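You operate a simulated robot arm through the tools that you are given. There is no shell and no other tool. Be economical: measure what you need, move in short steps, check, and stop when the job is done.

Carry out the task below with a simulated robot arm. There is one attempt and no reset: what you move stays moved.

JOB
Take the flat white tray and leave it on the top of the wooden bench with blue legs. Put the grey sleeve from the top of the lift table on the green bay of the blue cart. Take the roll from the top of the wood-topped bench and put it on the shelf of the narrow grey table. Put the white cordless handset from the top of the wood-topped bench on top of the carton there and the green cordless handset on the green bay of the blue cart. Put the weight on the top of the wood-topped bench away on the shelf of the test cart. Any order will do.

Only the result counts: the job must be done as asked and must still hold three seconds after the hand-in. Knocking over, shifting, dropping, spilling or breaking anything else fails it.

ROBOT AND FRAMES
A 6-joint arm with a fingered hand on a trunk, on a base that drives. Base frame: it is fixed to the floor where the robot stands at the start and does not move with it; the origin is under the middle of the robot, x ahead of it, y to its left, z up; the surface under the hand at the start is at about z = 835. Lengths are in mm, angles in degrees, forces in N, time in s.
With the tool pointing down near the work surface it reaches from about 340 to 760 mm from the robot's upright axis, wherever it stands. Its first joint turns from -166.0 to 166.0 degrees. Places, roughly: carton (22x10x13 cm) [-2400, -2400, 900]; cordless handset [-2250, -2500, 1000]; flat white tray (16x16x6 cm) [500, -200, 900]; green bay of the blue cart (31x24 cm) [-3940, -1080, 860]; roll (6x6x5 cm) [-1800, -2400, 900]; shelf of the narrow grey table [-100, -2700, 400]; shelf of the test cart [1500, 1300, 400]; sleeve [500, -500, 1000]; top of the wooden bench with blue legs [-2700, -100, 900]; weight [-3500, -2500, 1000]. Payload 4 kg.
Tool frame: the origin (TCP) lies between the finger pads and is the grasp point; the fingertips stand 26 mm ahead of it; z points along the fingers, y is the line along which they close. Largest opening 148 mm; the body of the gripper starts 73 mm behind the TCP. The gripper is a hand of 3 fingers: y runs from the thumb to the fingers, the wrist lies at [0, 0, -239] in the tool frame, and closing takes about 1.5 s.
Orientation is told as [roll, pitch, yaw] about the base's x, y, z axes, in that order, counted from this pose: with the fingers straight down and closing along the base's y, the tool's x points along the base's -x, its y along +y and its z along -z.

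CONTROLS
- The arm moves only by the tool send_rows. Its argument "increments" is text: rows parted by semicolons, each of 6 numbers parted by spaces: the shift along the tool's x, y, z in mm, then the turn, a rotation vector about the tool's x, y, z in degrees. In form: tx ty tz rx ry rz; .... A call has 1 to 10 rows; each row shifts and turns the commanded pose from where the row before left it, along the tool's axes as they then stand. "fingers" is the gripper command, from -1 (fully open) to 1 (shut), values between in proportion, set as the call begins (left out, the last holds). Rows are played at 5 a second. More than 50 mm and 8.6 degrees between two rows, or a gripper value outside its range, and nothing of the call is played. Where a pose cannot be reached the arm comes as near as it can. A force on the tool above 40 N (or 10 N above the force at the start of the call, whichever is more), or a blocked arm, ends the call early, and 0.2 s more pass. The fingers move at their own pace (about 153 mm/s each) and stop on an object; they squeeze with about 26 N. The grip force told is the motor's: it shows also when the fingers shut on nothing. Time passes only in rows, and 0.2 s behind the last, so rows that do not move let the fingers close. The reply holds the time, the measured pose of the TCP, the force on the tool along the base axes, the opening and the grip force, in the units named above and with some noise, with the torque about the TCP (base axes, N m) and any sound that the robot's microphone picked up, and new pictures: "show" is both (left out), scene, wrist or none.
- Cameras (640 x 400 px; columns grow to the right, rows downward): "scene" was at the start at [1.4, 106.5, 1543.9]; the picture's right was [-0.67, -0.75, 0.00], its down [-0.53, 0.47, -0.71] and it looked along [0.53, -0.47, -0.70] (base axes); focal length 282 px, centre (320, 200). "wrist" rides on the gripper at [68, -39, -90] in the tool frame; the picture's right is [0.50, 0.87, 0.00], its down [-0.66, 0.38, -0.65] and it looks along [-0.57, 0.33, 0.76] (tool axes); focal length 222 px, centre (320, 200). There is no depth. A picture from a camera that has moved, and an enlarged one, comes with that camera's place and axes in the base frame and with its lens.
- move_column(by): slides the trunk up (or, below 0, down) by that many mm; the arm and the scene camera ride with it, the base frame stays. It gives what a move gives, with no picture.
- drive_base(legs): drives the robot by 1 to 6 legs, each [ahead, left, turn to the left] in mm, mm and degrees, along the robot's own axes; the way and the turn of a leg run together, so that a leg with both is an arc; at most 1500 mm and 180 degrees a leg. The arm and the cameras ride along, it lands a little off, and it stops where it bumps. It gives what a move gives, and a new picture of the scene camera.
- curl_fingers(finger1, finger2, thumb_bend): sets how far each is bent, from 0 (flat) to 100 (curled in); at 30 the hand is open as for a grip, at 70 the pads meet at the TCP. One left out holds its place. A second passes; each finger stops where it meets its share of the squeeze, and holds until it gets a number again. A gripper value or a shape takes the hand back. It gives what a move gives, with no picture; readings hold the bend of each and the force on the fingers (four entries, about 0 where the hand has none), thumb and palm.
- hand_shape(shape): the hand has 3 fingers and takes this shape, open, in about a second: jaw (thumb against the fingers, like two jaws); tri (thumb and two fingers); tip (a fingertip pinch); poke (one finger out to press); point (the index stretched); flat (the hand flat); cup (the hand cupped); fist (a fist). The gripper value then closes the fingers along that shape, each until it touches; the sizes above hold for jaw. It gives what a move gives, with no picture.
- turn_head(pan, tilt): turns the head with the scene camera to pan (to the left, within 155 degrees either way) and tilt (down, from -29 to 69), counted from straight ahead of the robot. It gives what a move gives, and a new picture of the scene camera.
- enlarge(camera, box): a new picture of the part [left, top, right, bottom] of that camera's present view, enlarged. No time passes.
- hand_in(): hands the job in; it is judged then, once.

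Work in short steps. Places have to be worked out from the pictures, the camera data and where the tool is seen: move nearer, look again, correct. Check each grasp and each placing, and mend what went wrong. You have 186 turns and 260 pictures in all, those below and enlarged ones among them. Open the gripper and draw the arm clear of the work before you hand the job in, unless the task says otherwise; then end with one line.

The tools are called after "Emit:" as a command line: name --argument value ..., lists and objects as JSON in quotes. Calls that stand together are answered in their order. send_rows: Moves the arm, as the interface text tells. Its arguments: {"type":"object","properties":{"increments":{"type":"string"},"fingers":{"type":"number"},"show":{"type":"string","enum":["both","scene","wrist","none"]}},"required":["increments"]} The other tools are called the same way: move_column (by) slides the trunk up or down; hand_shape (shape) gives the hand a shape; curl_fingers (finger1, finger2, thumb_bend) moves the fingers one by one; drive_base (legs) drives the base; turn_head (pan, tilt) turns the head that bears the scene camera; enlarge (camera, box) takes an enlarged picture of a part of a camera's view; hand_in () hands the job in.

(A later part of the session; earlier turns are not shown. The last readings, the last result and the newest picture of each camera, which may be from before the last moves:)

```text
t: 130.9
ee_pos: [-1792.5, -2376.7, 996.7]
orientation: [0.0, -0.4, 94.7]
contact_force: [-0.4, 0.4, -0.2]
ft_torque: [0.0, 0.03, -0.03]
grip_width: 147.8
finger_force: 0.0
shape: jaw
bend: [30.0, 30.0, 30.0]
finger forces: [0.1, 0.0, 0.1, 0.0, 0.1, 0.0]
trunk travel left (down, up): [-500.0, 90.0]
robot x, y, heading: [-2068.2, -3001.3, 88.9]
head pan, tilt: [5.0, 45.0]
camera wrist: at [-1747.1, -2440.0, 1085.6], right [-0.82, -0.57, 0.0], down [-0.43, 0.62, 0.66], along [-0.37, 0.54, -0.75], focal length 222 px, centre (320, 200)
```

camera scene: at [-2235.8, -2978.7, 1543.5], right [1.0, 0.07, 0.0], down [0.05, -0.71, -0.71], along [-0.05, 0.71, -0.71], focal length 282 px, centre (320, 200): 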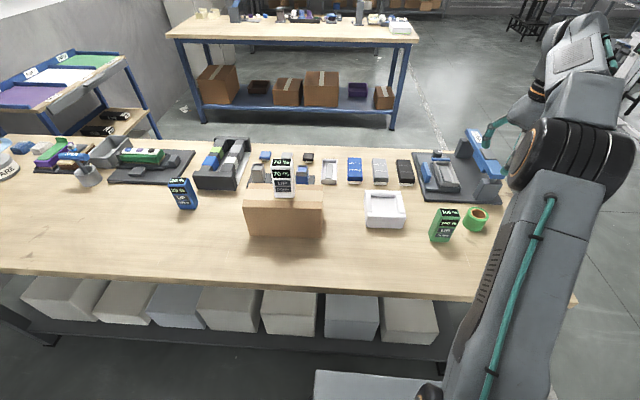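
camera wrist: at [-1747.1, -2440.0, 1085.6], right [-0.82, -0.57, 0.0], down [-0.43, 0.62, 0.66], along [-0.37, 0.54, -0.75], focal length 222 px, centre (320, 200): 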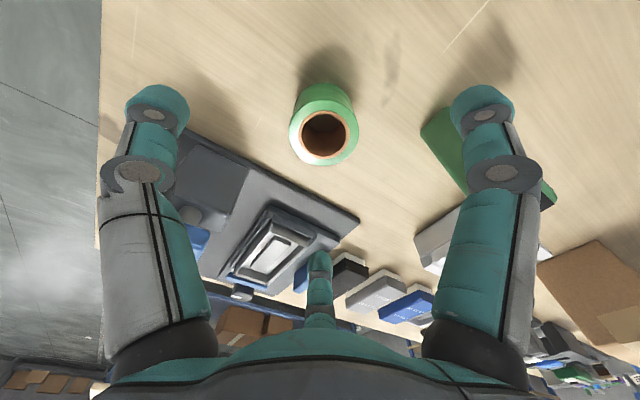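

Aligned. Descend to z≈915 and close around the roll.

Emit:
send_rows --increments "0 2 40 0 0 0;0 0 30 0 0 0;0 0 12 0 0 0;0 0 0 0 0 0" --show "none"

Emit:
send_rows --increments "0 0 0 0 0 0;0 0 0 0 0 0;0 0 0 0 0 0;0 0 0 0 0 0;0 0 0 0 0 0;0 0 0 0 0 0;0 0 0 0 0 0" --fingers 1 --show "wrist"

```text
t: 131.9
ee_pos: [-1794.3, -2375.6, 916.0]
orientation: [0.1, -0.4, 94.7]
contact_force: [0.3, -0.3, 0.2]
ft_torque: [0.02, 0.01, 0.02]
grip_width: 147.9
finger_force: 0.1
shape: jaw
bend: [30.0, 30.0, 30.0]
finger forces: [0.0, 0.0, 0.0, 0.0, 0.0, 0.0]
trunk travel left (down, up): [-500.0, 90.0]
robot x, y, heading: [-2066.8, -3003.6, 88.9]
head pan, tilt: [5.0, 45.0]
```

```text
t: 133.5
ee_pos: [-1794.3, -2374.8, 916.7]
orientation: [0.1, -0.3, 94.6]
contact_force: [0.6, -0.3, -0.4]
ft_torque: [-0.03, -0.01, -0.02]
grip_width: 49.4
finger_force: 26.8
shape: jaw
bend: [77.0, 77.0, 70.0]
finger forces: [23.2, 23.7, 0.1, 0.0, 21.8, 0.0]
trunk travel left (down, up): [-500.0, 90.0]
robot x, y, heading: [-2069.1, -3002.6, 88.8]
head pan, tilt: [5.0, 45.0]
camera wrist: at [-1749.5, -2440.1, 1005.2], right [-0.82, -0.57, 0.0], down [-0.43, 0.62, 0.66], along [-0.37, 0.54, -0.75], focal length 222 px, centre (320, 200)
```

wrist: 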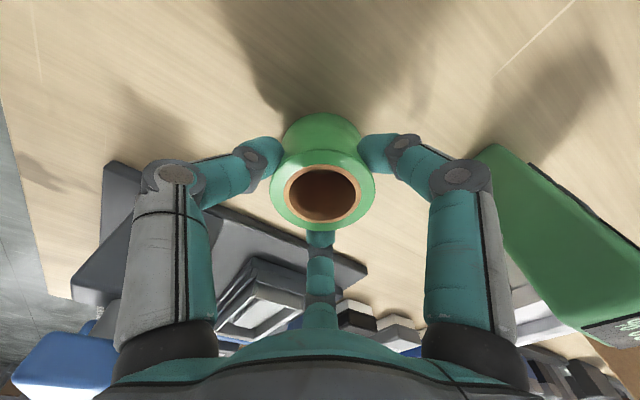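

The roll is gripped. I lift it and retract the arm towards the robot, checking the hold.

Emit:
send_rows --increments "0 0 -20 0 0 0;0 0 -45 0 0 0;0 0 -45 0 0 0;40 0 -20 0 0 0;45 0 -15 0 0 0;45 0 0 0 0 0;45 0 0 0 0 0;0 0 0 0 0 0" --show "wrist"

Emit:
drive_base --legs '[[-60, -930, 0], [1160, 0, 0], [0, 0, -179], [0, 1000, 0]]'

Emit:
turn_head --pan 10 --tilt 35

```text
t: 135.3
ee_pos: [-1780.2, -2547.3, 1060.2]
orientation: [0.1, -0.4, 94.8]
contact_force: [-0.7, -0.2, -0.3]
ft_torque: [0.05, -0.01, -0.03]
grip_width: 49.3
finger_force: 26.3
shape: jaw
bend: [77.0, 77.0, 70.0]
finger forces: [23.4, 23.6, 0.0, 0.0, 21.9, 0.1]
trunk travel left (down, up): [-500.0, 90.0]
robot x, y, heading: [-2071.4, -3003.0, 89.0]
head pan, tilt: [5.0, 45.0]
camera wrist: at [-1733.8, -2613.0, 1149.8], right [-0.82, -0.57, 0.0], down [-0.43, 0.62, 0.66], along [-0.37, 0.54, -0.75], focal length 222 px, centre (320, 200)
```

wrist: 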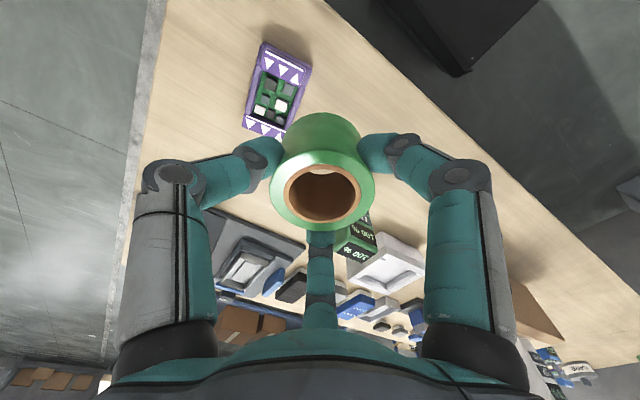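

```text
t: 157.8
ee_pos: [-393.8, -2319.8, 1060.8]
orientation: [0.1, -0.3, -82.2]
contact_force: [0.6, -0.5, -0.9]
ft_torque: [0.01, 0.0, -0.01]
grip_width: 48.7
finger_force: 26.3
shape: jaw
bend: [77.0, 77.0, 70.0]
finger forces: [22.7, 24.0, 0.0, 0.0, 22.0, 0.0]
trunk travel left (down, up): [-500.0, 90.0]
robot x, y, heading: [-128.7, -1850.8, -88.1]
head pan, tilt: [5.0, 45.0]
camera scene: at [40.9, -1866.6, 1543.6], right [-0.99, -0.12, 0.0], down [-0.09, 0.7, -0.71], along [0.09, -0.7, -0.71], focal length 282 px, centre (320, 200)
```

scene: 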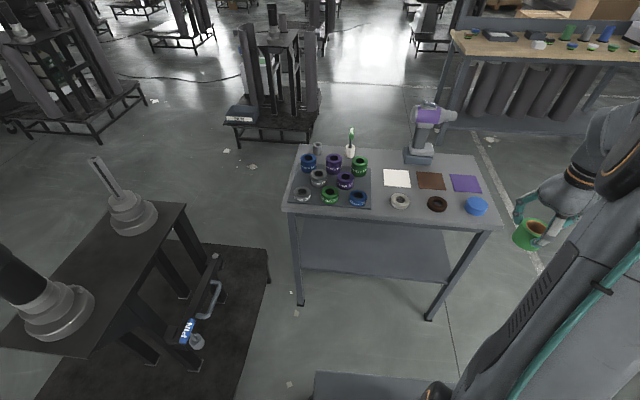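

```text
t: 158.5
ee_pos: [-392.8, -2321.0, 1062.8]
orientation: [0.1, -0.3, -82.2]
contact_force: [0.3, -0.3, -0.3]
ft_torque: [0.04, 0.0, 0.01]
grip_width: 49.2
finger_force: 25.9
shape: jaw
bend: [77.0, 77.0, 70.0]
finger forces: [22.6, 24.0, 0.0, 0.0, 22.0, 0.0]
trunk travel left (down, up): [-500.0, 90.0]
robot x, y, heading: [-126.1, -1851.0, -88.1]
head pan, tilt: [10.0, 35.0]
camera scene: at [49.3, -1872.0, 1558.3], right [-0.98, -0.21, 0.0], down [-0.12, 0.56, -0.82], along [0.17, -0.8, -0.57], focal length 282 px, centre (320, 200)
```

scene: 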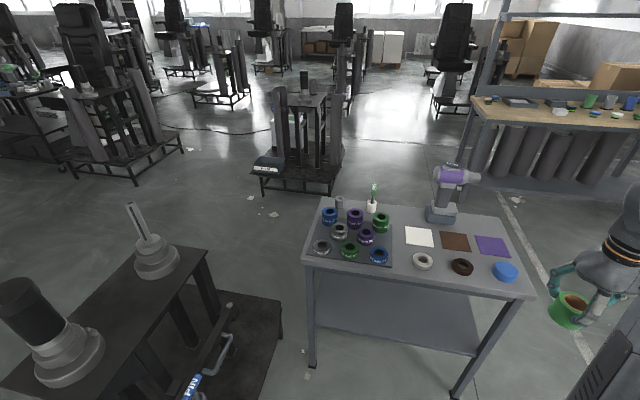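

The roll is held; the table's shelf is at z≈397 with its front edge at y≈-2550, free in the middle. I retract the arm, step nearer, and lower the trunk.

Emit:
send_rows --increments "45 0 0 0 0 0;45 0 0 0 0 0;40 0 0 0 0 0;0 0 0 0 0 0" --show "none"

Emit:
drive_base --legs '[[215, 60, -1.5]]'

Emit:
move_column --by -490

Emit:
turn_head --pan 0 --tilt 30

```text
t: 159.5
ee_pos: [-414.2, -2188.9, 1061.5]
orientation: [0.0, -0.4, -82.2]
contact_force: [0.3, 0.5, 0.5]
ft_torque: [-0.01, 0.01, 0.0]
grip_width: 49.0
finger_force: 26.6
shape: jaw
bend: [77.0, 77.0, 70.0]
finger forces: [22.6, 24.0, 0.1, 0.1, 21.9, 0.1]
trunk travel left (down, up): [-500.0, 90.0]
robot x, y, heading: [-130.6, -1850.9, -88.1]
head pan, tilt: [10.0, 35.0]
```

```text
t: 161.2
ee_pos: [-359.0, -2395.3, 1061.5]
orientation: [0.1, -0.4, -84.0]
contact_force: [0.1, -0.5, -0.9]
ft_torque: [-0.02, 0.02, 0.0]
grip_width: 48.7
finger_force: 26.5
shape: jaw
bend: [77.0, 77.0, 70.0]
finger forces: [22.7, 23.9, 0.1, 0.1, 21.8, 0.1]
trunk travel left (down, up): [-500.0, 90.0]
robot x, y, heading: [-64.2, -2065.5, -90.0]
head pan, tilt: [10.0, 35.0]
camera scene: at [112.5, -2091.6, 1558.4], right [-0.98, -0.18, 0.0], down [-0.1, 0.56, -0.82], along [0.15, -0.81, -0.57], focal length 282 px, centre (320, 200)
```

scene: 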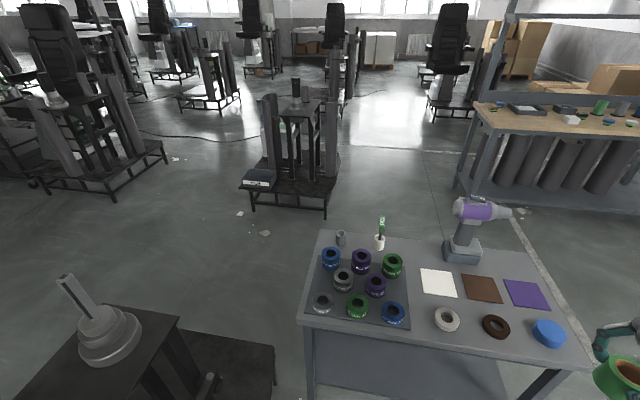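

```text
refused: -490 is not a number from -400 to 400
```

```text
t: 161.9
ee_pos: [-359.1, -2396.0, 1061.4]
orientation: [0.1, -0.4, -84.1]
contact_force: [-1.0, 0.3, -1.0]
ft_torque: [-0.03, -0.01, 0.04]
grip_width: 48.7
finger_force: 26.0
shape: jaw
bend: [77.0, 77.0, 70.0]
finger forces: [22.6, 23.9, 0.0, 0.0, 21.8, 0.0]
trunk travel left (down, up): [-500.0, 90.0]
robot x, y, heading: [-66.7, -2062.1, -89.9]
head pan, tilt: [0.0, 30.0]
camera scene: at [97.3, -2095.1, 1566.2], right [-1.0, 0.0, 0.0], down [0.0, 0.5, -0.87], along [0.0, -0.87, -0.5], focal length 282 px, centre (320, 200)
```

scene: 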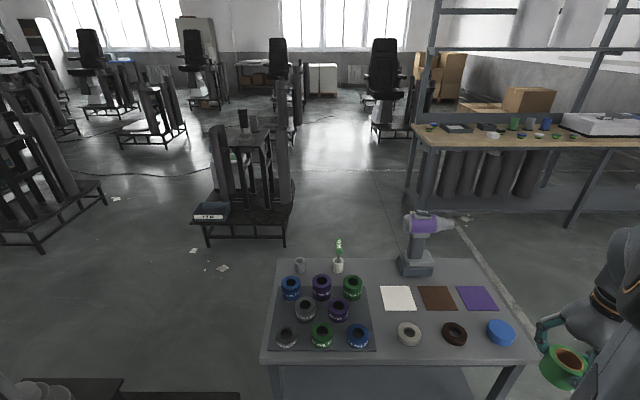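

Table front edge y≈-2530..-2550. I lower the trunk in two goes (tool stays 70 mm clear in front of the table).

Emit:
move_column --by -400

Emit:
move_column --by -60

Emit:
turn_head --pan 0 --tilt 40

```text
t: 165.7
ee_pos: [-358.9, -2395.2, 660.7]
orientation: [0.2, -0.4, -84.0]
contact_force: [-0.3, -0.1, 0.2]
ft_torque: [0.01, -0.02, -0.01]
grip_width: 48.6
finger_force: 26.5
shape: jaw
bend: [77.0, 77.0, 70.0]
finger forces: [22.7, 23.9, 0.0, 0.0, 22.0, 0.1]
trunk travel left (down, up): [-100.0, 490.0]
robot x, y, heading: [-62.2, -2062.1, -89.5]
head pan, tilt: [0.0, 30.0]
```

```text
t: 166.7
ee_pos: [-359.5, -2394.6, 601.1]
orientation: [0.1, -0.3, -84.0]
contact_force: [0.5, 0.5, -0.3]
ft_torque: [0.03, 0.04, 0.02]
grip_width: 49.0
finger_force: 26.1
shape: jaw
bend: [77.0, 77.0, 70.0]
finger forces: [22.6, 24.0, 0.0, 0.1, 21.8, 0.0]
trunk travel left (down, up): [-40.0, 550.0]
robot x, y, heading: [-62.9, -2064.2, -90.0]
head pan, tilt: [0.0, 30.0]
```

```text
t: 167.5
ee_pos: [-360.1, -2394.7, 601.2]
orientation: [0.2, -0.3, -84.0]
contact_force: [0.8, 0.1, -0.7]
ft_torque: [-0.01, -0.01, -0.02]
grip_width: 48.9
finger_force: 25.4
shape: jaw
bend: [77.0, 77.0, 70.0]
finger forces: [22.6, 24.0, 0.0, 0.0, 21.9, 0.0]
trunk travel left (down, up): [-40.0, 550.0]
robot x, y, heading: [-64.9, -2061.2, -89.9]
head pan, tilt: [0.0, 40.0]
camera scene: at [97.2, -2089.7, 1090.9], right [-1.0, 0.0, 0.0], down [0.0, 0.64, -0.77], along [0.0, -0.77, -0.64], focal length 282 px, centre (320, 200)
```

scene: 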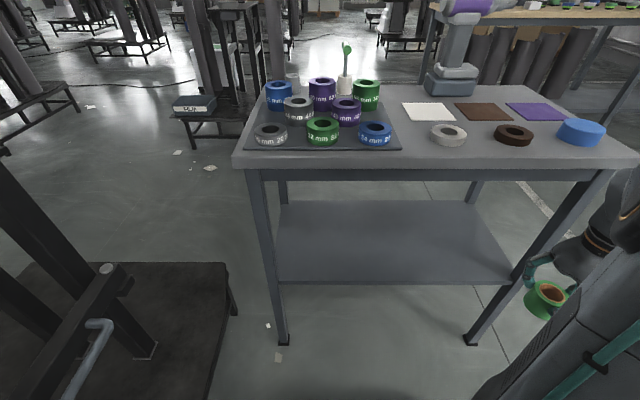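

The shelf (z≈397, front edge y≈-2554) is clear. I shift in x, lower to z≈500 in front of the table, and tilt the tool 25° forward.

Emit:
send_rows --increments "-5 43 0 0 0 0;-5 43 0 0 0 0;-4 43 0 0 0 0;0 0 40 0 -8.3 0;0 0 35 0 -8.3 0;0 0 30 0 -8.4 0;0 0 0 0 0 0" --show "scene"

```text
t: 169.1
ee_pos: [-185.7, -2420.2, 547.5]
orientation: [-0.9, -23.7, -84.5]
contact_force: [0.7, 0.1, -0.9]
ft_torque: [0.02, 0.01, 0.01]
grip_width: 48.5
finger_force: 26.4
shape: jaw
bend: [77.0, 77.0, 70.0]
finger forces: [22.9, 23.9, 0.0, 0.0, 21.9, 0.0]
out of reach, approached as far as the arm can: row 6
trunk travel left (down, up): [-40.0, 550.0]
robot x, y, heading: [-68.2, -2063.9, -89.6]
head pan, tilt: [0.0, 40.0]
camera scene: at [97.2, -2089.8, 1090.8], right [-1.0, 0.0, 0.0], down [0.0, 0.64, -0.77], along [0.0, -0.77, -0.64], focal length 282 px, centre (320, 200)
```

scene: 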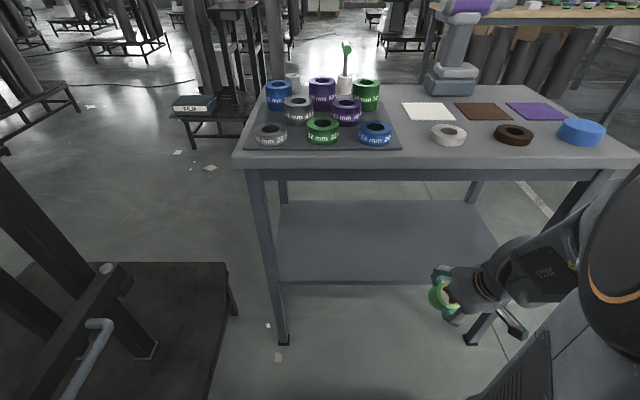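

The arm was near its inner limit (radius ~350); tilt reached 24°. I move down and then in over the shelf.

Emit:
send_rows --increments "-18 0 33 0 0 0;-18 0 33 0 0 0;-34 0 15 0 0 0;-34 0 15 0 0 0;-33 0 14 0 0 0;0 0 0 0 0 0" --show "both"

```text
t: 170.5
ee_pos: [-160.3, -2598.4, 535.0]
orientation: [0.1, -25.3, -83.9]
contact_force: [0.4, -0.1, -0.5]
ft_torque: [0.02, -0.03, 0.02]
grip_width: 48.3
finger_force: 26.0
shape: jaw
bend: [77.0, 77.0, 70.0]
finger forces: [22.7, 24.0, 0.0, 0.0, 21.7, 0.0]
out of reach, approached as far as the arm can: row 1, 2
trunk travel left (down, up): [-40.0, 550.0]
robot x, y, heading: [-63.2, -2064.7, -89.8]
head pan, tilt: [0.0, 40.0]
camera scene: at [97.3, -2089.7, 1090.8], right [-1.0, 0.0, 0.0], down [0.0, 0.64, -0.77], along [0.0, -0.77, -0.64], focal length 282 px, centre (320, 200)
camera wrist: at [-209.4, -2503.5, 587.1], right [0.81, 0.54, -0.21], down [0.41, -0.27, 0.87], along [0.41, -0.8, -0.44], focal length 222 px, centre (320, 200)
```

scene: 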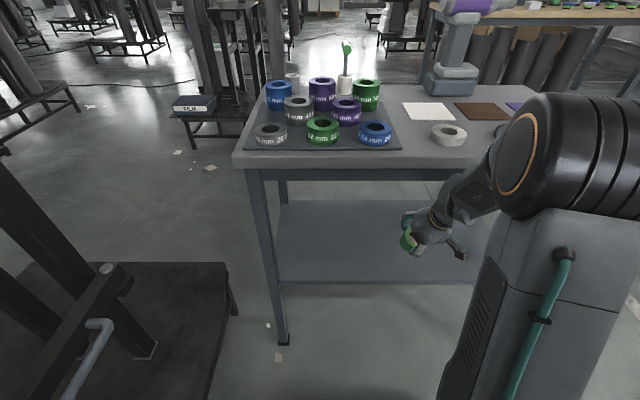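
wrist: 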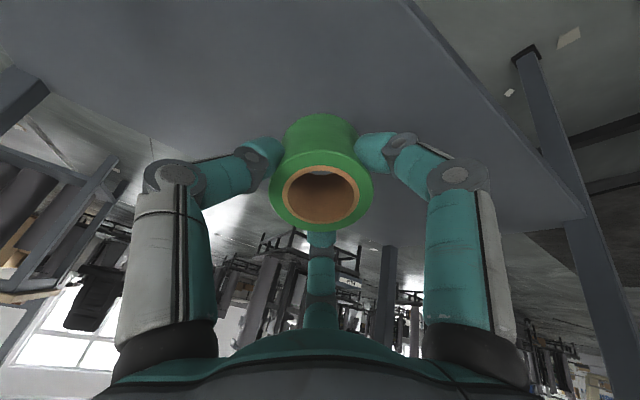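

Now straight down ~60 mm, then small steps to contact with the shelf.

Emit:
send_rows --increments "15 0 20 0 0 0;12 0 20 0 0 0;7 0 15 0 0 0;1.3 0 2.7 0 0 0;1.3 0 2.7 0 0 0;1.3 0 2.7 0 0 0;1.3 0 2.7 0 0 0;1.3 0 2.7 0 0 0" --show "both"

```text
t: 172.3
ee_pos: [-157.3, -2603.5, 470.1]
orientation: [0.1, -25.0, -84.0]
contact_force: [0.3, 0.1, -0.2]
ft_torque: [0.03, -0.01, 0.01]
grip_width: 48.2
finger_force: 25.7
shape: jaw
bend: [77.0, 77.0, 70.0]
finger forces: [22.5, 24.1, 0.1, 0.0, 21.6, 0.0]
out of reach, approached as far as the arm can: row 3, 5, 7
trunk travel left (down, up): [-40.0, 550.0]
robot x, y, heading: [-63.9, -2064.2, -89.8]
head pan, tilt: [0.0, 40.0]
camera scene: at [97.3, -2089.8, 1090.8], right [-1.0, 0.0, 0.0], down [0.0, 0.64, -0.77], along [0.0, -0.77, -0.64], focal length 282 px, centre (320, 200)
camera wrist: at [-207.6, -2508.4, 522.1], right [0.81, 0.54, -0.21], down [0.41, -0.28, 0.87], along [0.41, -0.79, -0.45], focal length 222 px, centre (320, 200)
```

scene: 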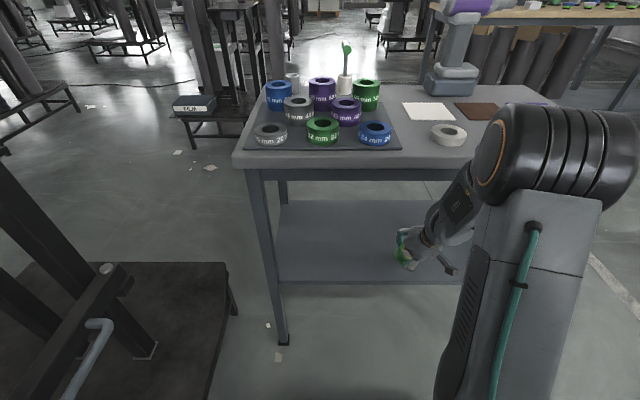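
wrist: 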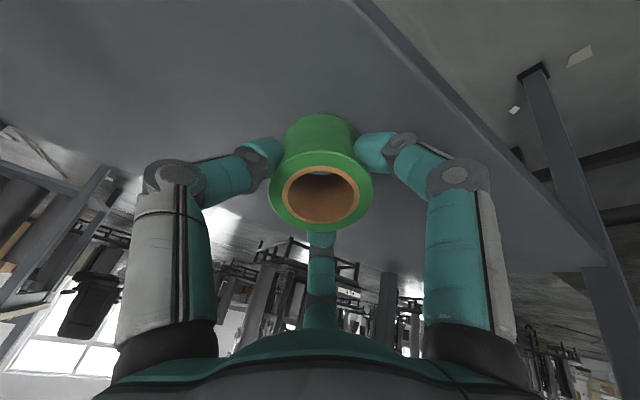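

Near reach limits there; I use the trunk for the last ~10 mm, in small steps.

Emit:
move_column --by -6

Emit:
move_column --by -3

```text
t: 172.8
ee_pos: [-158.0, -2603.4, 463.8]
orientation: [0.1, -25.0, -84.0]
contact_force: [-0.1, -0.2, -0.9]
ft_torque: [-0.01, 0.0, 0.0]
grip_width: 48.8
finger_force: 26.1
shape: jaw
bend: [77.0, 77.0, 70.0]
finger forces: [22.6, 24.1, 0.0, 0.0, 21.8, 0.2]
trunk travel left (down, up): [-34.0, 556.0]
robot x, y, heading: [-63.6, -2064.6, -89.8]
head pan, tilt: [0.0, 40.0]
```

```text
t: 173.3
ee_pos: [-159.6, -2604.3, 461.4]
orientation: [-0.1, -25.0, -84.0]
contact_force: [0.2, 0.0, 3.2]
ft_torque: [0.02, -0.02, 0.0]
grip_width: 49.0
finger_force: 25.8
shape: jaw
bend: [77.0, 77.0, 70.0]
finger forces: [23.2, 25.2, 0.0, 0.1, 22.1, 0.0]
trunk travel left (down, up): [-31.0, 559.0]
robot x, y, heading: [-63.1, -2067.3, -89.6]
head pan, tilt: [0.0, 40.0]
```

Light contact at z=461. I open gradually so the roll settles flat.

Emit:
send_rows --increments "0 0 0 0 0 0;0 0 0 0 0 0;0 0 0 0 0 0" --fingers 0.22 --show "wrist"

Emit:
send_rows --increments "0 0 0 0 0 0;0 0 0 0 0 0;0 0 0 0 0 0" --fingers 0.0 --show "wrist"

```text
t: 174.1
ee_pos: [-158.4, -2602.4, 460.8]
orientation: [0.0, -25.0, -84.0]
contact_force: [0.0, 0.4, 0.8]
ft_torque: [0.03, 0.03, 0.03]
grip_width: 58.0
finger_force: 0.1
shape: jaw
bend: [77.0, 77.0, 70.0]
finger forces: [0.1, 0.0, 0.0, 0.0, 0.0, 0.0]
trunk travel left (down, up): [-31.0, 559.0]
robot x, y, heading: [-64.4, -2061.4, -89.9]
head pan, tilt: [0.0, 40.0]
camera wrist: at [-207.6, -2508.2, 513.0], right [0.81, 0.54, -0.21], down [0.41, -0.28, 0.87], along [0.41, -0.79, -0.45], focal length 222 px, centre (320, 200)
```

wrist: 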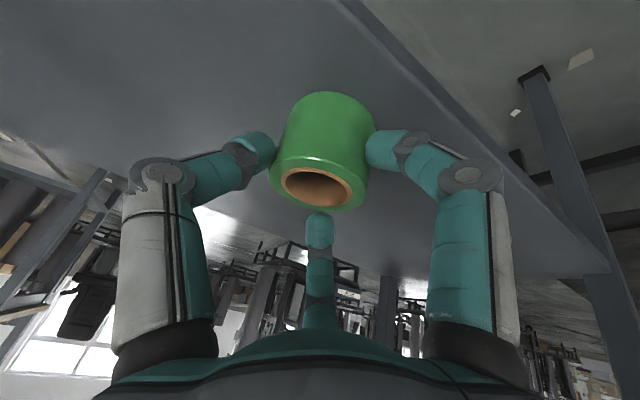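

```text
t: 174.9
ee_pos: [-158.2, -2603.1, 461.0]
orientation: [-0.1, -25.0, -84.0]
contact_force: [-0.1, -0.4, -1.5]
ft_torque: [0.0, 0.01, 0.0]
grip_width: 73.6
finger_force: 0.1
shape: jaw
bend: [36.0, 36.0, 70.0]
finger forces: [0.0, 0.0, 0.0, 0.1, 0.0, 0.0]
trunk travel left (down, up): [-31.0, 559.0]
robot x, y, heading: [-65.5, -2063.8, -89.8]
head pan, tilt: [0.0, 40.0]
camera wrist: at [-207.6, -2508.3, 513.2], right [0.81, 0.54, -0.21], down [0.41, -0.28, 0.87], along [0.41, -0.79, -0.45], focal length 222 px, centre (320, 200)
```

wrist: 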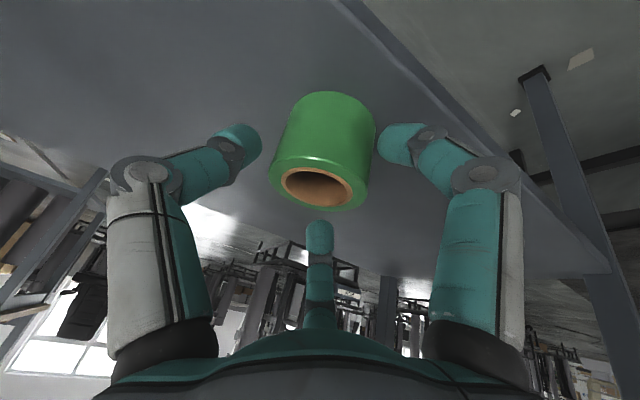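

The roll stands flat on the shelf. I open fully, withdraw along the tool axis, then horizontally out.

Emit:
send_rows --increments "0 0 0 0 0 0;0 0 0 0 0 0;0 0 -25 0 0 0;0 0 -25 0 0 0;0 0 -25 0 0 0;30 0 -14 0 0 0;36 0 -17 0 0 0;36 0 -17 0 0 0;36 0 -17 0 0 0;0 0 0 0 0 0" --fingers -1 --show "scene"

```text
t: 177.1
ee_pos: [-173.1, -2426.3, 543.0]
orientation: [0.0, -24.5, -84.2]
contact_force: [0.2, -0.1, -0.5]
ft_torque: [0.01, 0.03, -0.01]
grip_width: 147.6
finger_force: 0.0
shape: jaw
bend: [30.0, 30.0, 30.0]
finger forces: [0.0, 0.0, 0.0, 0.1, 0.0, 0.0]
out of reach, approached as far as the arm can: row 9
trunk travel left (down, up): [-31.0, 559.0]
robot x, y, heading: [-59.9, -2061.0, -89.7]
head pan, tilt: [0.0, 40.0]
camera scene: at [97.3, -2089.7, 1081.8], right [-1.0, 0.0, 0.0], down [0.0, 0.64, -0.77], along [0.0, -0.77, -0.64], focal length 282 px, centre (320, 200)
```

scene: 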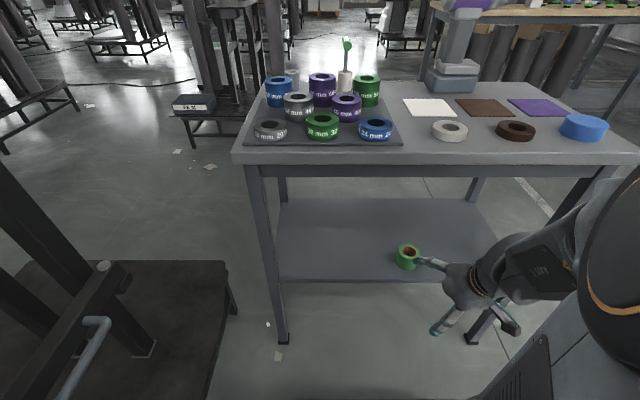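

Roll placed. I back off, raise the trunk, level the tool, then drive to the lift table's west side for the grey sleeve.

Emit:
drive_base --legs '[[-450, 0, 0]]'

Emit:
move_column --by 400

Emit:
move_column --by 90

Emit:
send_rows --increments "-30 0 -40 0 8.3 0;-30 0 -40 0 8.2 0;-30 0 -40 0 8 0;0 0 -40 0 0 0;0 0 -40 0 0 0" --show "none"

Emit:
drive_base --legs '[[-880, 0, 0], [0, 0, 90]]'

Emit:
turn_head --pan 0 --tilt 40

```text
t: 179.9
ee_pos: [-175.6, -1971.3, 542.8]
orientation: [0.0, -24.6, -84.4]
contact_force: [1.0, 1.5, -0.3]
ft_torque: [-0.01, -0.01, 0.01]
grip_width: 147.7
finger_force: 0.1
shape: jaw
bend: [30.0, 30.0, 30.0]
finger forces: [0.0, 0.1, 0.0, 0.0, 0.0, 0.0]
trunk travel left (down, up): [-31.0, 559.0]
robot x, y, heading: [-64.5, -1608.3, -90.0]
head pan, tilt: [0.0, 40.0]
camera scene: at [96.0, -1634.6, 1081.8], right [-1.0, 0.0, 0.0], down [0.0, 0.64, -0.77], along [0.0, -0.77, -0.64], focal length 282 px, centre (320, 200)
```

scene: 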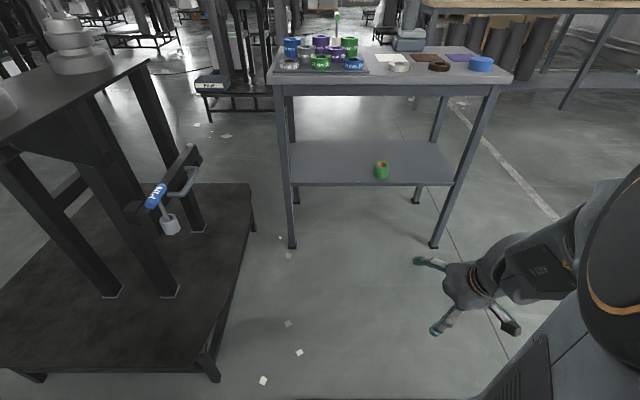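

```text
t: 183.7
ee_pos: [-175.8, -1971.0, 943.1]
orientation: [0.0, -24.6, -84.3]
contact_force: [-0.5, -0.5, 0.5]
ft_torque: [0.01, 0.01, 0.0]
grip_width: 148.0
finger_force: 0.1
shape: jaw
bend: [30.0, 30.0, 30.0]
finger forces: [0.0, 0.0, 0.0, 0.0, 0.0, 0.0]
trunk travel left (down, up): [-431.0, 159.0]
robot x, y, heading: [-67.5, -1608.4, -90.0]
head pan, tilt: [0.0, 40.0]
```

```text
t: 184.9
ee_pos: [-175.9, -1971.2, 1032.8]
orientation: [-0.1, -24.6, -84.2]
contact_force: [-0.3, 0.1, -0.3]
ft_torque: [0.02, -0.01, -0.04]
grip_width: 147.8
finger_force: 0.1
shape: jaw
bend: [30.0, 30.0, 30.0]
finger forces: [0.0, 0.1, 0.0, 0.1, 0.0, 0.0]
trunk travel left (down, up): [-521.0, 69.0]
robot x, y, heading: [-63.9, -1614.1, -89.9]
head pan, tilt: [0.0, 40.0]
```

```text
t: 186.2
ee_pos: [-171.7, -2023.7, 1253.9]
orientation: [-0.2, -0.1, -84.3]
contact_force: [0.7, -0.1, 0.4]
ft_torque: [-0.03, 0.02, 0.02]
grip_width: 147.9
finger_force: 0.1
shape: jaw
bend: [30.0, 30.0, 30.0]
finger forces: [0.1, 0.0, 0.1, 0.0, 0.1, 0.0]
trunk travel left (down, up): [-521.0, 69.0]
robot x, y, heading: [-65.1, -1608.3, -89.6]
head pan, tilt: [0.0, 40.0]
```

```text
t: 194.7
ee_pos: [343.9, -815.6, 1253.1]
orientation: [-0.1, 0.0, 8.1]
contact_force: [0.6, -0.2, -0.7]
ft_torque: [-0.02, -0.01, 0.0]
grip_width: 148.1
finger_force: 0.0
shape: jaw
bend: [30.0, 30.0, 30.0]
finger forces: [0.0, 0.0, 0.0, 0.1, 0.0, 0.1]
trunk travel left (down, up): [-521.0, 69.0]
robot x, y, heading: [-77.8, -730.6, 2.5]
head pan, tilt: [0.0, 40.0]
camera scene: at [-57.7, -565.1, 1571.8], right [0.04, -1.0, 0.0], down [-0.64, -0.03, -0.77], along [0.77, 0.03, -0.64], focal length 282 px, centre (320, 200)
```

scene: 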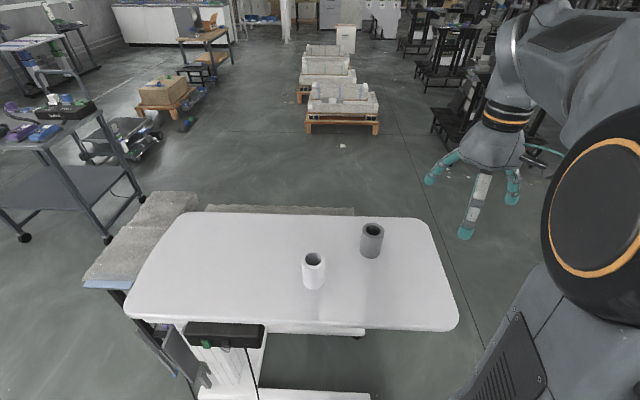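

```text
t: 195.3
ee_pos: [343.6, -815.2, 1253.2]
orientation: [-0.1, -0.1, 8.0]
contact_force: [0.6, 0.2, -0.3]
ft_torque: [0.0, -0.03, 0.0]
grip_width: 147.7
finger_force: 0.0
shape: jaw
bend: [30.0, 30.0, 30.0]
finger forces: [0.0, 0.1, 0.1, 0.0, 0.0, 0.0]
trunk travel left (down, up): [-521.0, 69.0]
robot x, y, heading: [-79.6, -725.9, 2.4]
head pan, tilt: [0.0, 40.0]
camera scene: at [-57.7, -565.1, 1571.8], right [0.04, -1.0, 0.0], down [-0.64, -0.03, -0.77], along [0.77, 0.03, -0.64], focal length 282 px, centre (320, 200)
```

scene: 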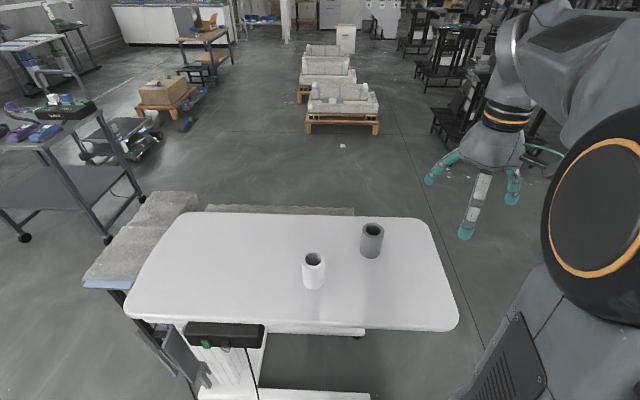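

Grey sleeve stands at ≈(567,-710), ~70 mm wide, top ~z 940. I move above it.

Emit:
send_rows --increments "-34 10 27 0 0 0;-34 10 27 0 0 0;-34 10 27 0 0 0;-34 11 27 0 0 0;-33 11 27 0 0 0;-33 11 27 0 0 0;-33 11 20 0 0 0;0 0 0 0 0 0" --show "both"

```text
t: 197.1
ee_pos: [565.9, -709.2, 1072.2]
orientation: [-0.1, -0.1, 8.1]
contact_force: [0.2, 0.8, -0.1]
ft_torque: [0.01, 0.03, -0.01]
grip_width: 148.0
finger_force: 0.1
shape: jaw
bend: [30.0, 30.0, 30.0]
finger forces: [0.1, 0.0, 0.0, 0.0, 0.1, 0.0]
trunk travel left (down, up): [-521.0, 69.0]
robot x, y, heading: [-72.9, -725.7, 2.4]
head pan, tilt: [0.0, 40.0]
camera scene: at [-57.3, -565.0, 1571.8], right [0.04, -1.0, 0.0], down [-0.64, -0.03, -0.77], along [0.77, 0.03, -0.64], focal length 282 px, centre (320, 200)
camera wrist: at [504.5, -755.9, 1161.8], right [-0.62, 0.79, 0.0], down [0.59, 0.47, 0.65], along [0.52, 0.4, -0.76], focal length 222 px, centre (320, 200)
```

scene: 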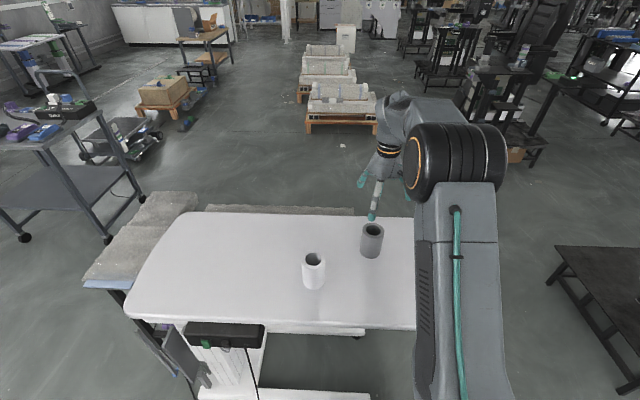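
wrist: 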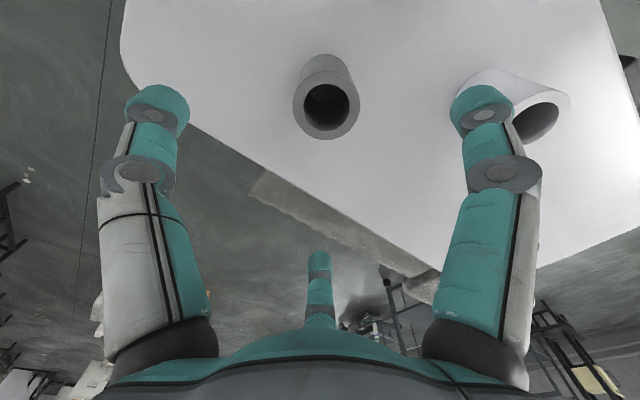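

Centred well; descend to z≈905 and grip.

Emit:
send_rows --increments "3 1 45 0 0 0;0 0 45 0 0 0;0 0 40 0 0 0;0 0 36 0 0 0;0 0 0 0 0 0" --show "wrist"

Emit:
send_rows --increments "0 0 0 0 0 0;0 0 0 0 0 0;0 0 0 0 0 0;0 0 0 0 0 0;0 0 0 0 0 0;0 0 0 0 0 0;0 0 0 0 0 0" --fingers 1 --show "wrist"

```text
t: 198.3
ee_pos: [565.3, -708.5, 907.3]
orientation: [-0.2, -0.1, 8.1]
contact_force: [-0.1, 0.2, 0.0]
ft_torque: [-0.01, -0.01, 0.04]
grip_width: 147.8
finger_force: 0.1
shape: jaw
bend: [30.0, 30.0, 30.0]
finger forces: [0.0, 0.0, 0.1, 0.1, 0.0, 0.0]
trunk travel left (down, up): [-521.0, 69.0]
robot x, y, heading: [-76.9, -727.3, 2.6]
head pan, tilt: [0.0, 40.0]
camera wrist: at [502.9, -756.1, 996.4], right [-0.62, 0.79, 0.0], down [0.59, 0.47, 0.65], along [0.52, 0.4, -0.76], focal length 222 px, centre (320, 200)
```

wrist: 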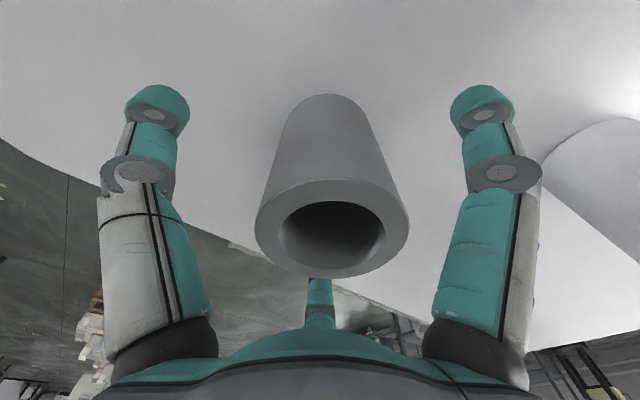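

```text
t: 199.9
ee_pos: [565.5, -707.9, 907.4]
orientation: [-0.1, -0.1, 8.1]
contact_force: [0.6, -1.0, 0.0]
ft_torque: [0.01, 0.0, 0.0]
grip_width: 54.2
finger_force: 26.5
shape: jaw
bend: [39.0, 77.0, 70.0]
finger forces: [24.0, 21.8, 0.1, 0.0, 23.4, 0.0]
trunk travel left (down, up): [-521.0, 69.0]
robot x, y, heading: [-76.4, -723.6, 2.3]
head pan, tilt: [0.0, 40.0]
camera wrist: at [503.0, -756.1, 996.9], right [-0.62, 0.79, 0.0], down [0.59, 0.47, 0.65], along [0.52, 0.4, -0.76], focal length 222 px, centre (320, 200)
```

wrist: 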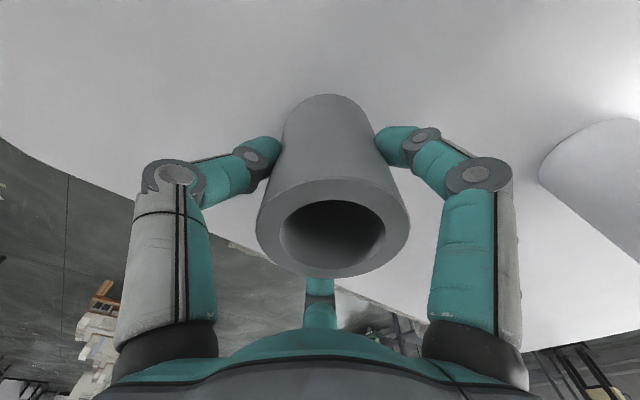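

Sleeve gripped. Lift, retract, and drive toward the blue cart.

Emit:
send_rows --increments "0 0 -30 0 0 0;0 0 -45 0 0 0;30 0 -40 0 0 0;40 0 -25 0 0 0;40 0 -25 0 0 0;40 0 -20 0 0 0;0 0 0 0 0 0" --show "none"

Emit:
drive_base --legs '[[-250, 0, 0], [0, 0, 177.6], [1400, 200, 0], [1400, 180, 0]]'

Emit:
turn_head --pan 0 --tilt 35

```text
t: 201.5
ee_pos: [411.9, -726.8, 1090.0]
orientation: [-0.1, 0.0, 8.2]
contact_force: [-0.7, -0.6, -0.7]
ft_torque: [-0.01, 0.0, -0.01]
grip_width: 54.1
finger_force: 26.1
shape: jaw
bend: [39.0, 77.0, 70.0]
finger forces: [24.3, 21.8, 0.0, 0.0, 23.4, 0.0]
trunk travel left (down, up): [-521.0, 69.0]
robot x, y, heading: [-76.0, -722.5, 2.3]
head pan, tilt: [0.0, 40.0]
```

```text
t: 223.9
ee_pos: [-3607.0, -1226.0, 1090.1]
orientation: [-0.1, -0.1, -169.8]
contact_force: [-0.3, -0.2, -1.0]
ft_torque: [0.01, 0.02, -0.04]
grip_width: 53.6
finger_force: 26.6
shape: jaw
bend: [39.0, 77.0, 70.0]
finger forces: [23.8, 21.5, 0.0, 0.0, 23.1, 0.0]
trunk travel left (down, up): [-521.0, 69.0]
robot x, y, heading: [-3122.4, -1208.8, -175.6]
head pan, tilt: [0.0, 40.0]
camera scene: at [-3130.4, -1372.2, 1571.8], right [-0.08, 1.0, 0.0], down [0.64, 0.05, -0.77], along [-0.76, -0.06, -0.64], focal length 282 px, centre (320, 200)
```

scene: 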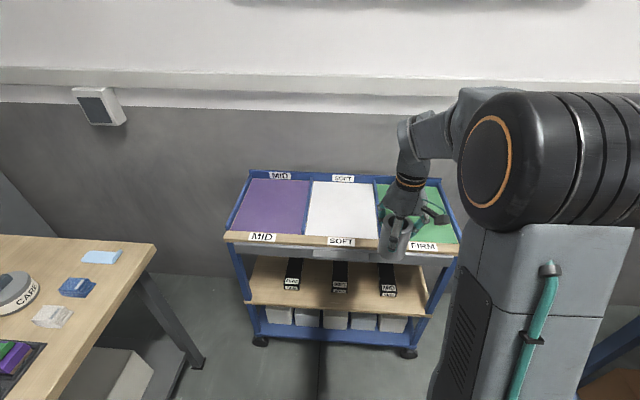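

```text
t: 224.5
ee_pos: [-3606.7, -1226.9, 1090.2]
orientation: [-0.1, 0.0, -169.8]
contact_force: [-0.3, -1.2, -2.3]
ft_torque: [0.01, 0.01, -0.01]
grip_width: 53.5
finger_force: 26.1
shape: jaw
bend: [39.0, 77.0, 70.0]
finger forces: [23.8, 21.5, 0.0, 0.0, 23.1, 0.0]
trunk travel left (down, up): [-521.0, 69.0]
robot x, y, heading: [-3118.5, -1205.5, -175.4]
head pan, tilt: [0.0, 35.0]
camera scene: at [-3133.4, -1372.4, 1579.3], right [-0.08, 1.0, 0.0], down [0.57, 0.05, -0.82], along [-0.82, -0.07, -0.57], focal length 282 px, centre (320, 200)
```

scene: 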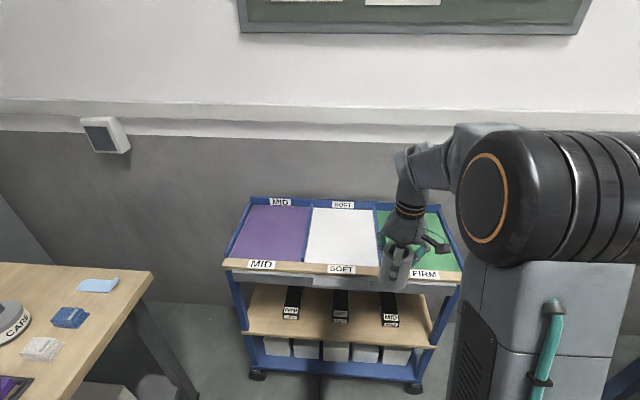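

The green bay spans x -3790…-4098, y -955…-1205. I step closer, squaring up.

Emit:
drive_base --legs '[[275, -95, -4.5]]'

Emit:
turn_head --pan -8 --tilt 48

Emit:
send_rows --increments "0 0 0 0 0 0" --show "wrist"

```text
t: 226.5
ee_pos: [-3880.6, -1099.9, 1089.9]
orientation: [-0.1, -0.1, -174.6]
contact_force: [1.1, 0.7, -1.2]
ft_torque: [0.02, 0.02, 0.0]
grip_width: 53.8
finger_force: 26.1
shape: jaw
bend: [39.0, 77.0, 70.0]
finger forces: [23.8, 21.7, 0.0, 0.0, 23.1, 0.0]
trunk travel left (down, up): [-521.0, 69.0]
robot x, y, heading: [-3393.4, -1124.1, 179.8]
head pan, tilt: [0.0, 35.0]
camera scene: at [-3421.0, -1284.0, 1579.4], right [0.0, 1.0, 0.0], down [0.57, 0.0, -0.82], along [-0.82, 0.0, -0.57], focal length 282 px, centre (320, 200)
```

scene: 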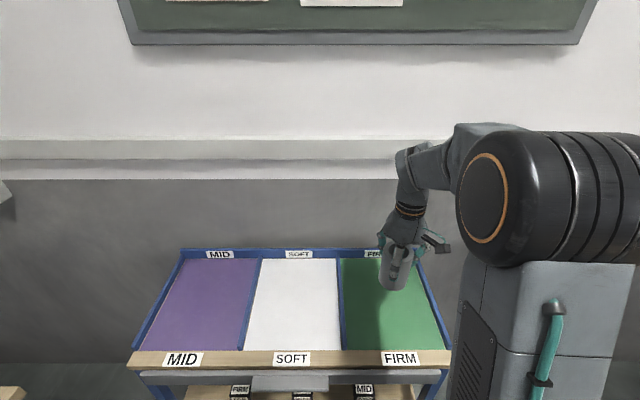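

```text
t: 227.3
ee_pos: [-3880.8, -1099.3, 1090.0]
orientation: [0.0, -0.1, -174.5]
contact_force: [-0.8, 0.0, -2.8]
ft_torque: [-0.01, 0.0, 0.0]
grip_width: 53.8
finger_force: 26.0
shape: jaw
bend: [39.0, 77.0, 70.0]
finger forces: [23.9, 21.6, 0.0, 0.0, 23.1, 0.0]
trunk travel left (down, up): [-521.0, 69.0]
robot x, y, heading: [-3393.7, -1124.1, 180.1]
head pan, tilt: [-8.0, 48.0]
camera scene: at [-3410.6, -1273.2, 1560.4], right [0.14, 0.99, 0.0], down [0.74, -0.1, -0.67], along [-0.66, 0.09, -0.74], focal length 282 px, centre (320, 200)
```

scene: 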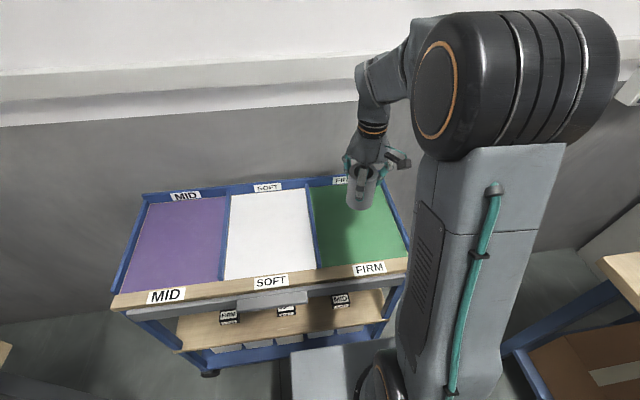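

```text
t: 227.7
ee_pos: [-3881.0, -1099.9, 1089.7]
orientation: [-0.1, -0.1, -174.5]
contact_force: [0.2, 0.7, -1.8]
ft_torque: [0.01, 0.02, 0.01]
grip_width: 53.6
finger_force: 25.4
shape: jaw
bend: [39.0, 77.0, 70.0]
finger forces: [23.9, 21.5, 0.0, 0.1, 23.1, 0.0]
trunk travel left (down, up): [-521.0, 69.0]
robot x, y, heading: [-3391.6, -1119.9, 179.9]
head pan, tilt: [-8.0, 48.0]
camera wrist: at [-3816.7, -1054.3, 1179.6], right [0.58, -0.81, 0.0], down [-0.61, -0.44, 0.65], along [-0.53, -0.38, -0.76], focal length 222 px, centre (320, 200)
```

wrist: 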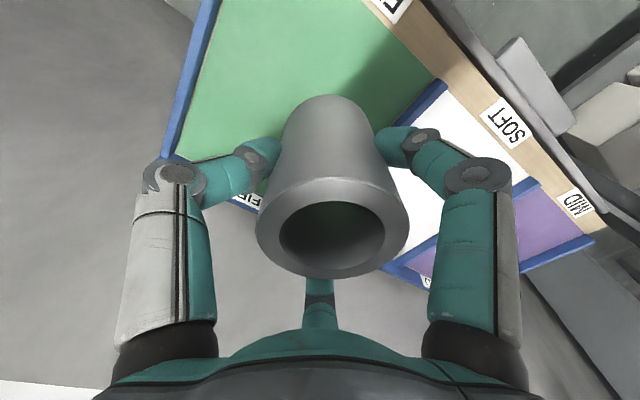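

I shift to place the sleeve at ≈(-3900,-1150), then lower.

Emit:
send_rows --increments "-12 23 20 0 0 0;-12 23 40 0 0 0;0 0 40 0 0 0;0 0 25 0 0 0;0 0 5 0 0 0;0 0 5 0 0 0;0 0 4 0 0 0;0 0 4 0 0 0;0 0 4 0 0 0;0 0 4 0 0 0" --show "scene"

```text
t: 229.9
ee_pos: [-3899.3, -1146.9, 939.3]
orientation: [0.0, -0.2, -174.6]
contact_force: [0.4, -1.0, -1.9]
ft_torque: [0.01, -0.01, -0.04]
grip_width: 53.6
finger_force: 26.1
shape: jaw
bend: [39.0, 77.0, 70.0]
finger forces: [23.8, 21.7, 0.1, 0.0, 23.0, 0.1]
trunk travel left (down, up): [-521.0, 69.0]
robot x, y, heading: [-3394.7, -1119.9, 180.0]
head pan, tilt: [-8.0, 48.0]
camera scene: at [-3410.7, -1273.2, 1560.4], right [0.14, 0.99, 0.0], down [0.74, -0.1, -0.67], along [-0.66, 0.09, -0.74], focal length 282 px, centre (320, 200)
```

scene: 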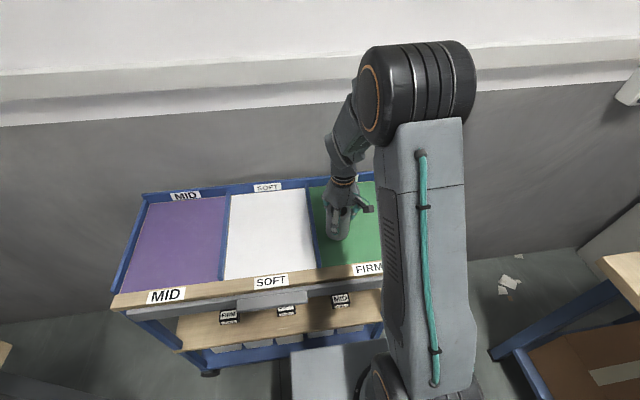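

Still airborne; continue down in small steps.

Emit:
send_rows --increments "0 0 4 0 0 0;0 0 3 0 0 0;0 0 3 0 0 0;0 0 3 0 0 0;0 0 3 0 0 0;0 0 3 0 0 0;0 0 3 0 0 0;0 0 3 0 0 0;0 0 3 0 0 0;0 0 3 0 0 0" --show "none"

```text
t: 231.0
ee_pos: [-3901.4, -1146.3, 930.4]
orientation: [-0.2, -0.6, -174.7]
contact_force: [5.9, 0.2, 29.1]
ft_torque: [0.04, -0.31, -0.07]
grip_width: 55.6
finger_force: 26.4
shape: jaw
bend: [78.0, 78.0, 71.0]
finger forces: [29.8, 24.6, 0.0, 0.1, 27.8, 0.0]
trunk travel left (down, up): [-521.0, 69.0]
robot x, y, heading: [-3392.3, -1124.6, 179.8]
head pan, tilt: [-8.0, 48.0]
stopped in row 5: the force on the tool passed its limit at 44 N (the readings are from after the stop); the commanded pose is now the measured one
```

Contact. I relieve 3 mm, open, and rise.

Emit:
send_rows --increments "0 0 -3 0 0 0;0 0 0 0 0 0" --show "none"

Emit:
send_rows --increments "0 0 0 0 0 0;0 0 0 0 0 0;0 0 0 0 0 0;0 0 0 0 0 0;0 0 0 0 0 0;0 0 -40 0 0 0;0 0 -45 0 0 0;0 0 -45 0 0 0;0 0 -45 0 0 0;0 0 -30 0 0 0" --fingers -1 --show "both"

```text
t: 231.6
ee_pos: [-3900.7, -1146.7, 931.9]
orientation: [0.0, -0.5, -174.4]
contact_force: [2.1, 1.8, 13.0]
ft_torque: [0.09, -0.13, -0.02]
grip_width: 55.8
finger_force: 26.1
shape: jaw
bend: [78.0, 78.0, 71.0]
finger forces: [27.9, 24.8, 0.0, 0.0, 27.8, 0.1]
trunk travel left (down, up): [-521.0, 69.0]
robot x, y, heading: [-3394.5, -1119.9, 179.8]
head pan, tilt: [-8.0, 48.0]
```

```text
t: 233.8
ee_pos: [-3898.8, -1148.2, 1134.9]
orientation: [-0.2, -0.4, -174.7]
contact_force: [0.3, -0.3, 1.0]
ft_torque: [0.0, -0.01, 0.04]
grip_width: 148.0
finger_force: 0.1
shape: jaw
bend: [30.0, 30.0, 30.0]
finger forces: [0.0, 0.1, 0.0, 0.0, 0.0, 0.0]
trunk travel left (down, up): [-521.0, 69.0]
robot x, y, heading: [-3394.4, -1120.7, 180.0]
head pan, tilt: [-8.0, 48.0]
camera scene: at [-3410.3, -1273.1, 1560.3], right [0.14, 0.99, 0.0], down [0.74, -0.1, -0.67], along [-0.66, 0.09, -0.74], focal length 282 px, centre (320, 200)
camera wrist: at [-3835.1, -1103.7, 1224.6], right [0.58, -0.81, -0.01], down [-0.61, -0.44, 0.66], along [-0.54, -0.38, -0.75], focal length 222 px, centre (320, 200)
```

scene: 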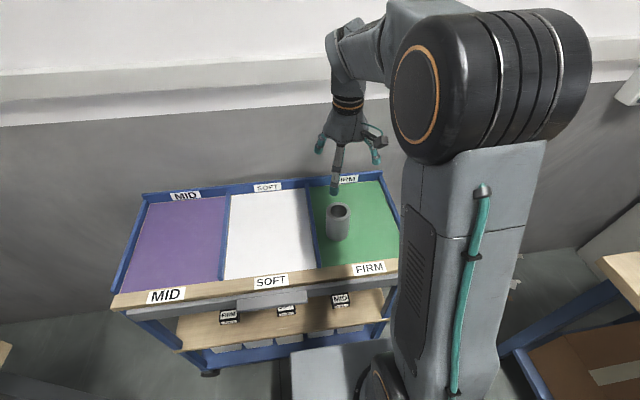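
wrist: 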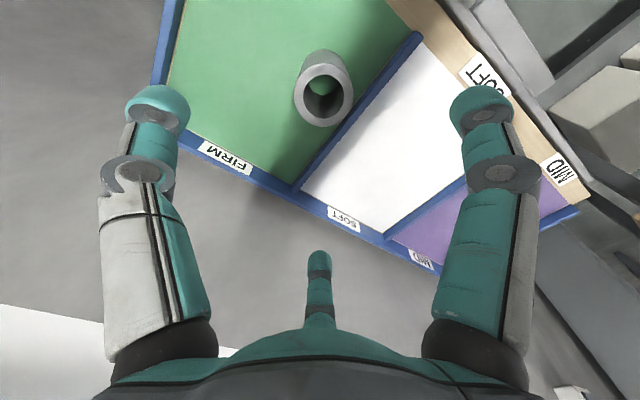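

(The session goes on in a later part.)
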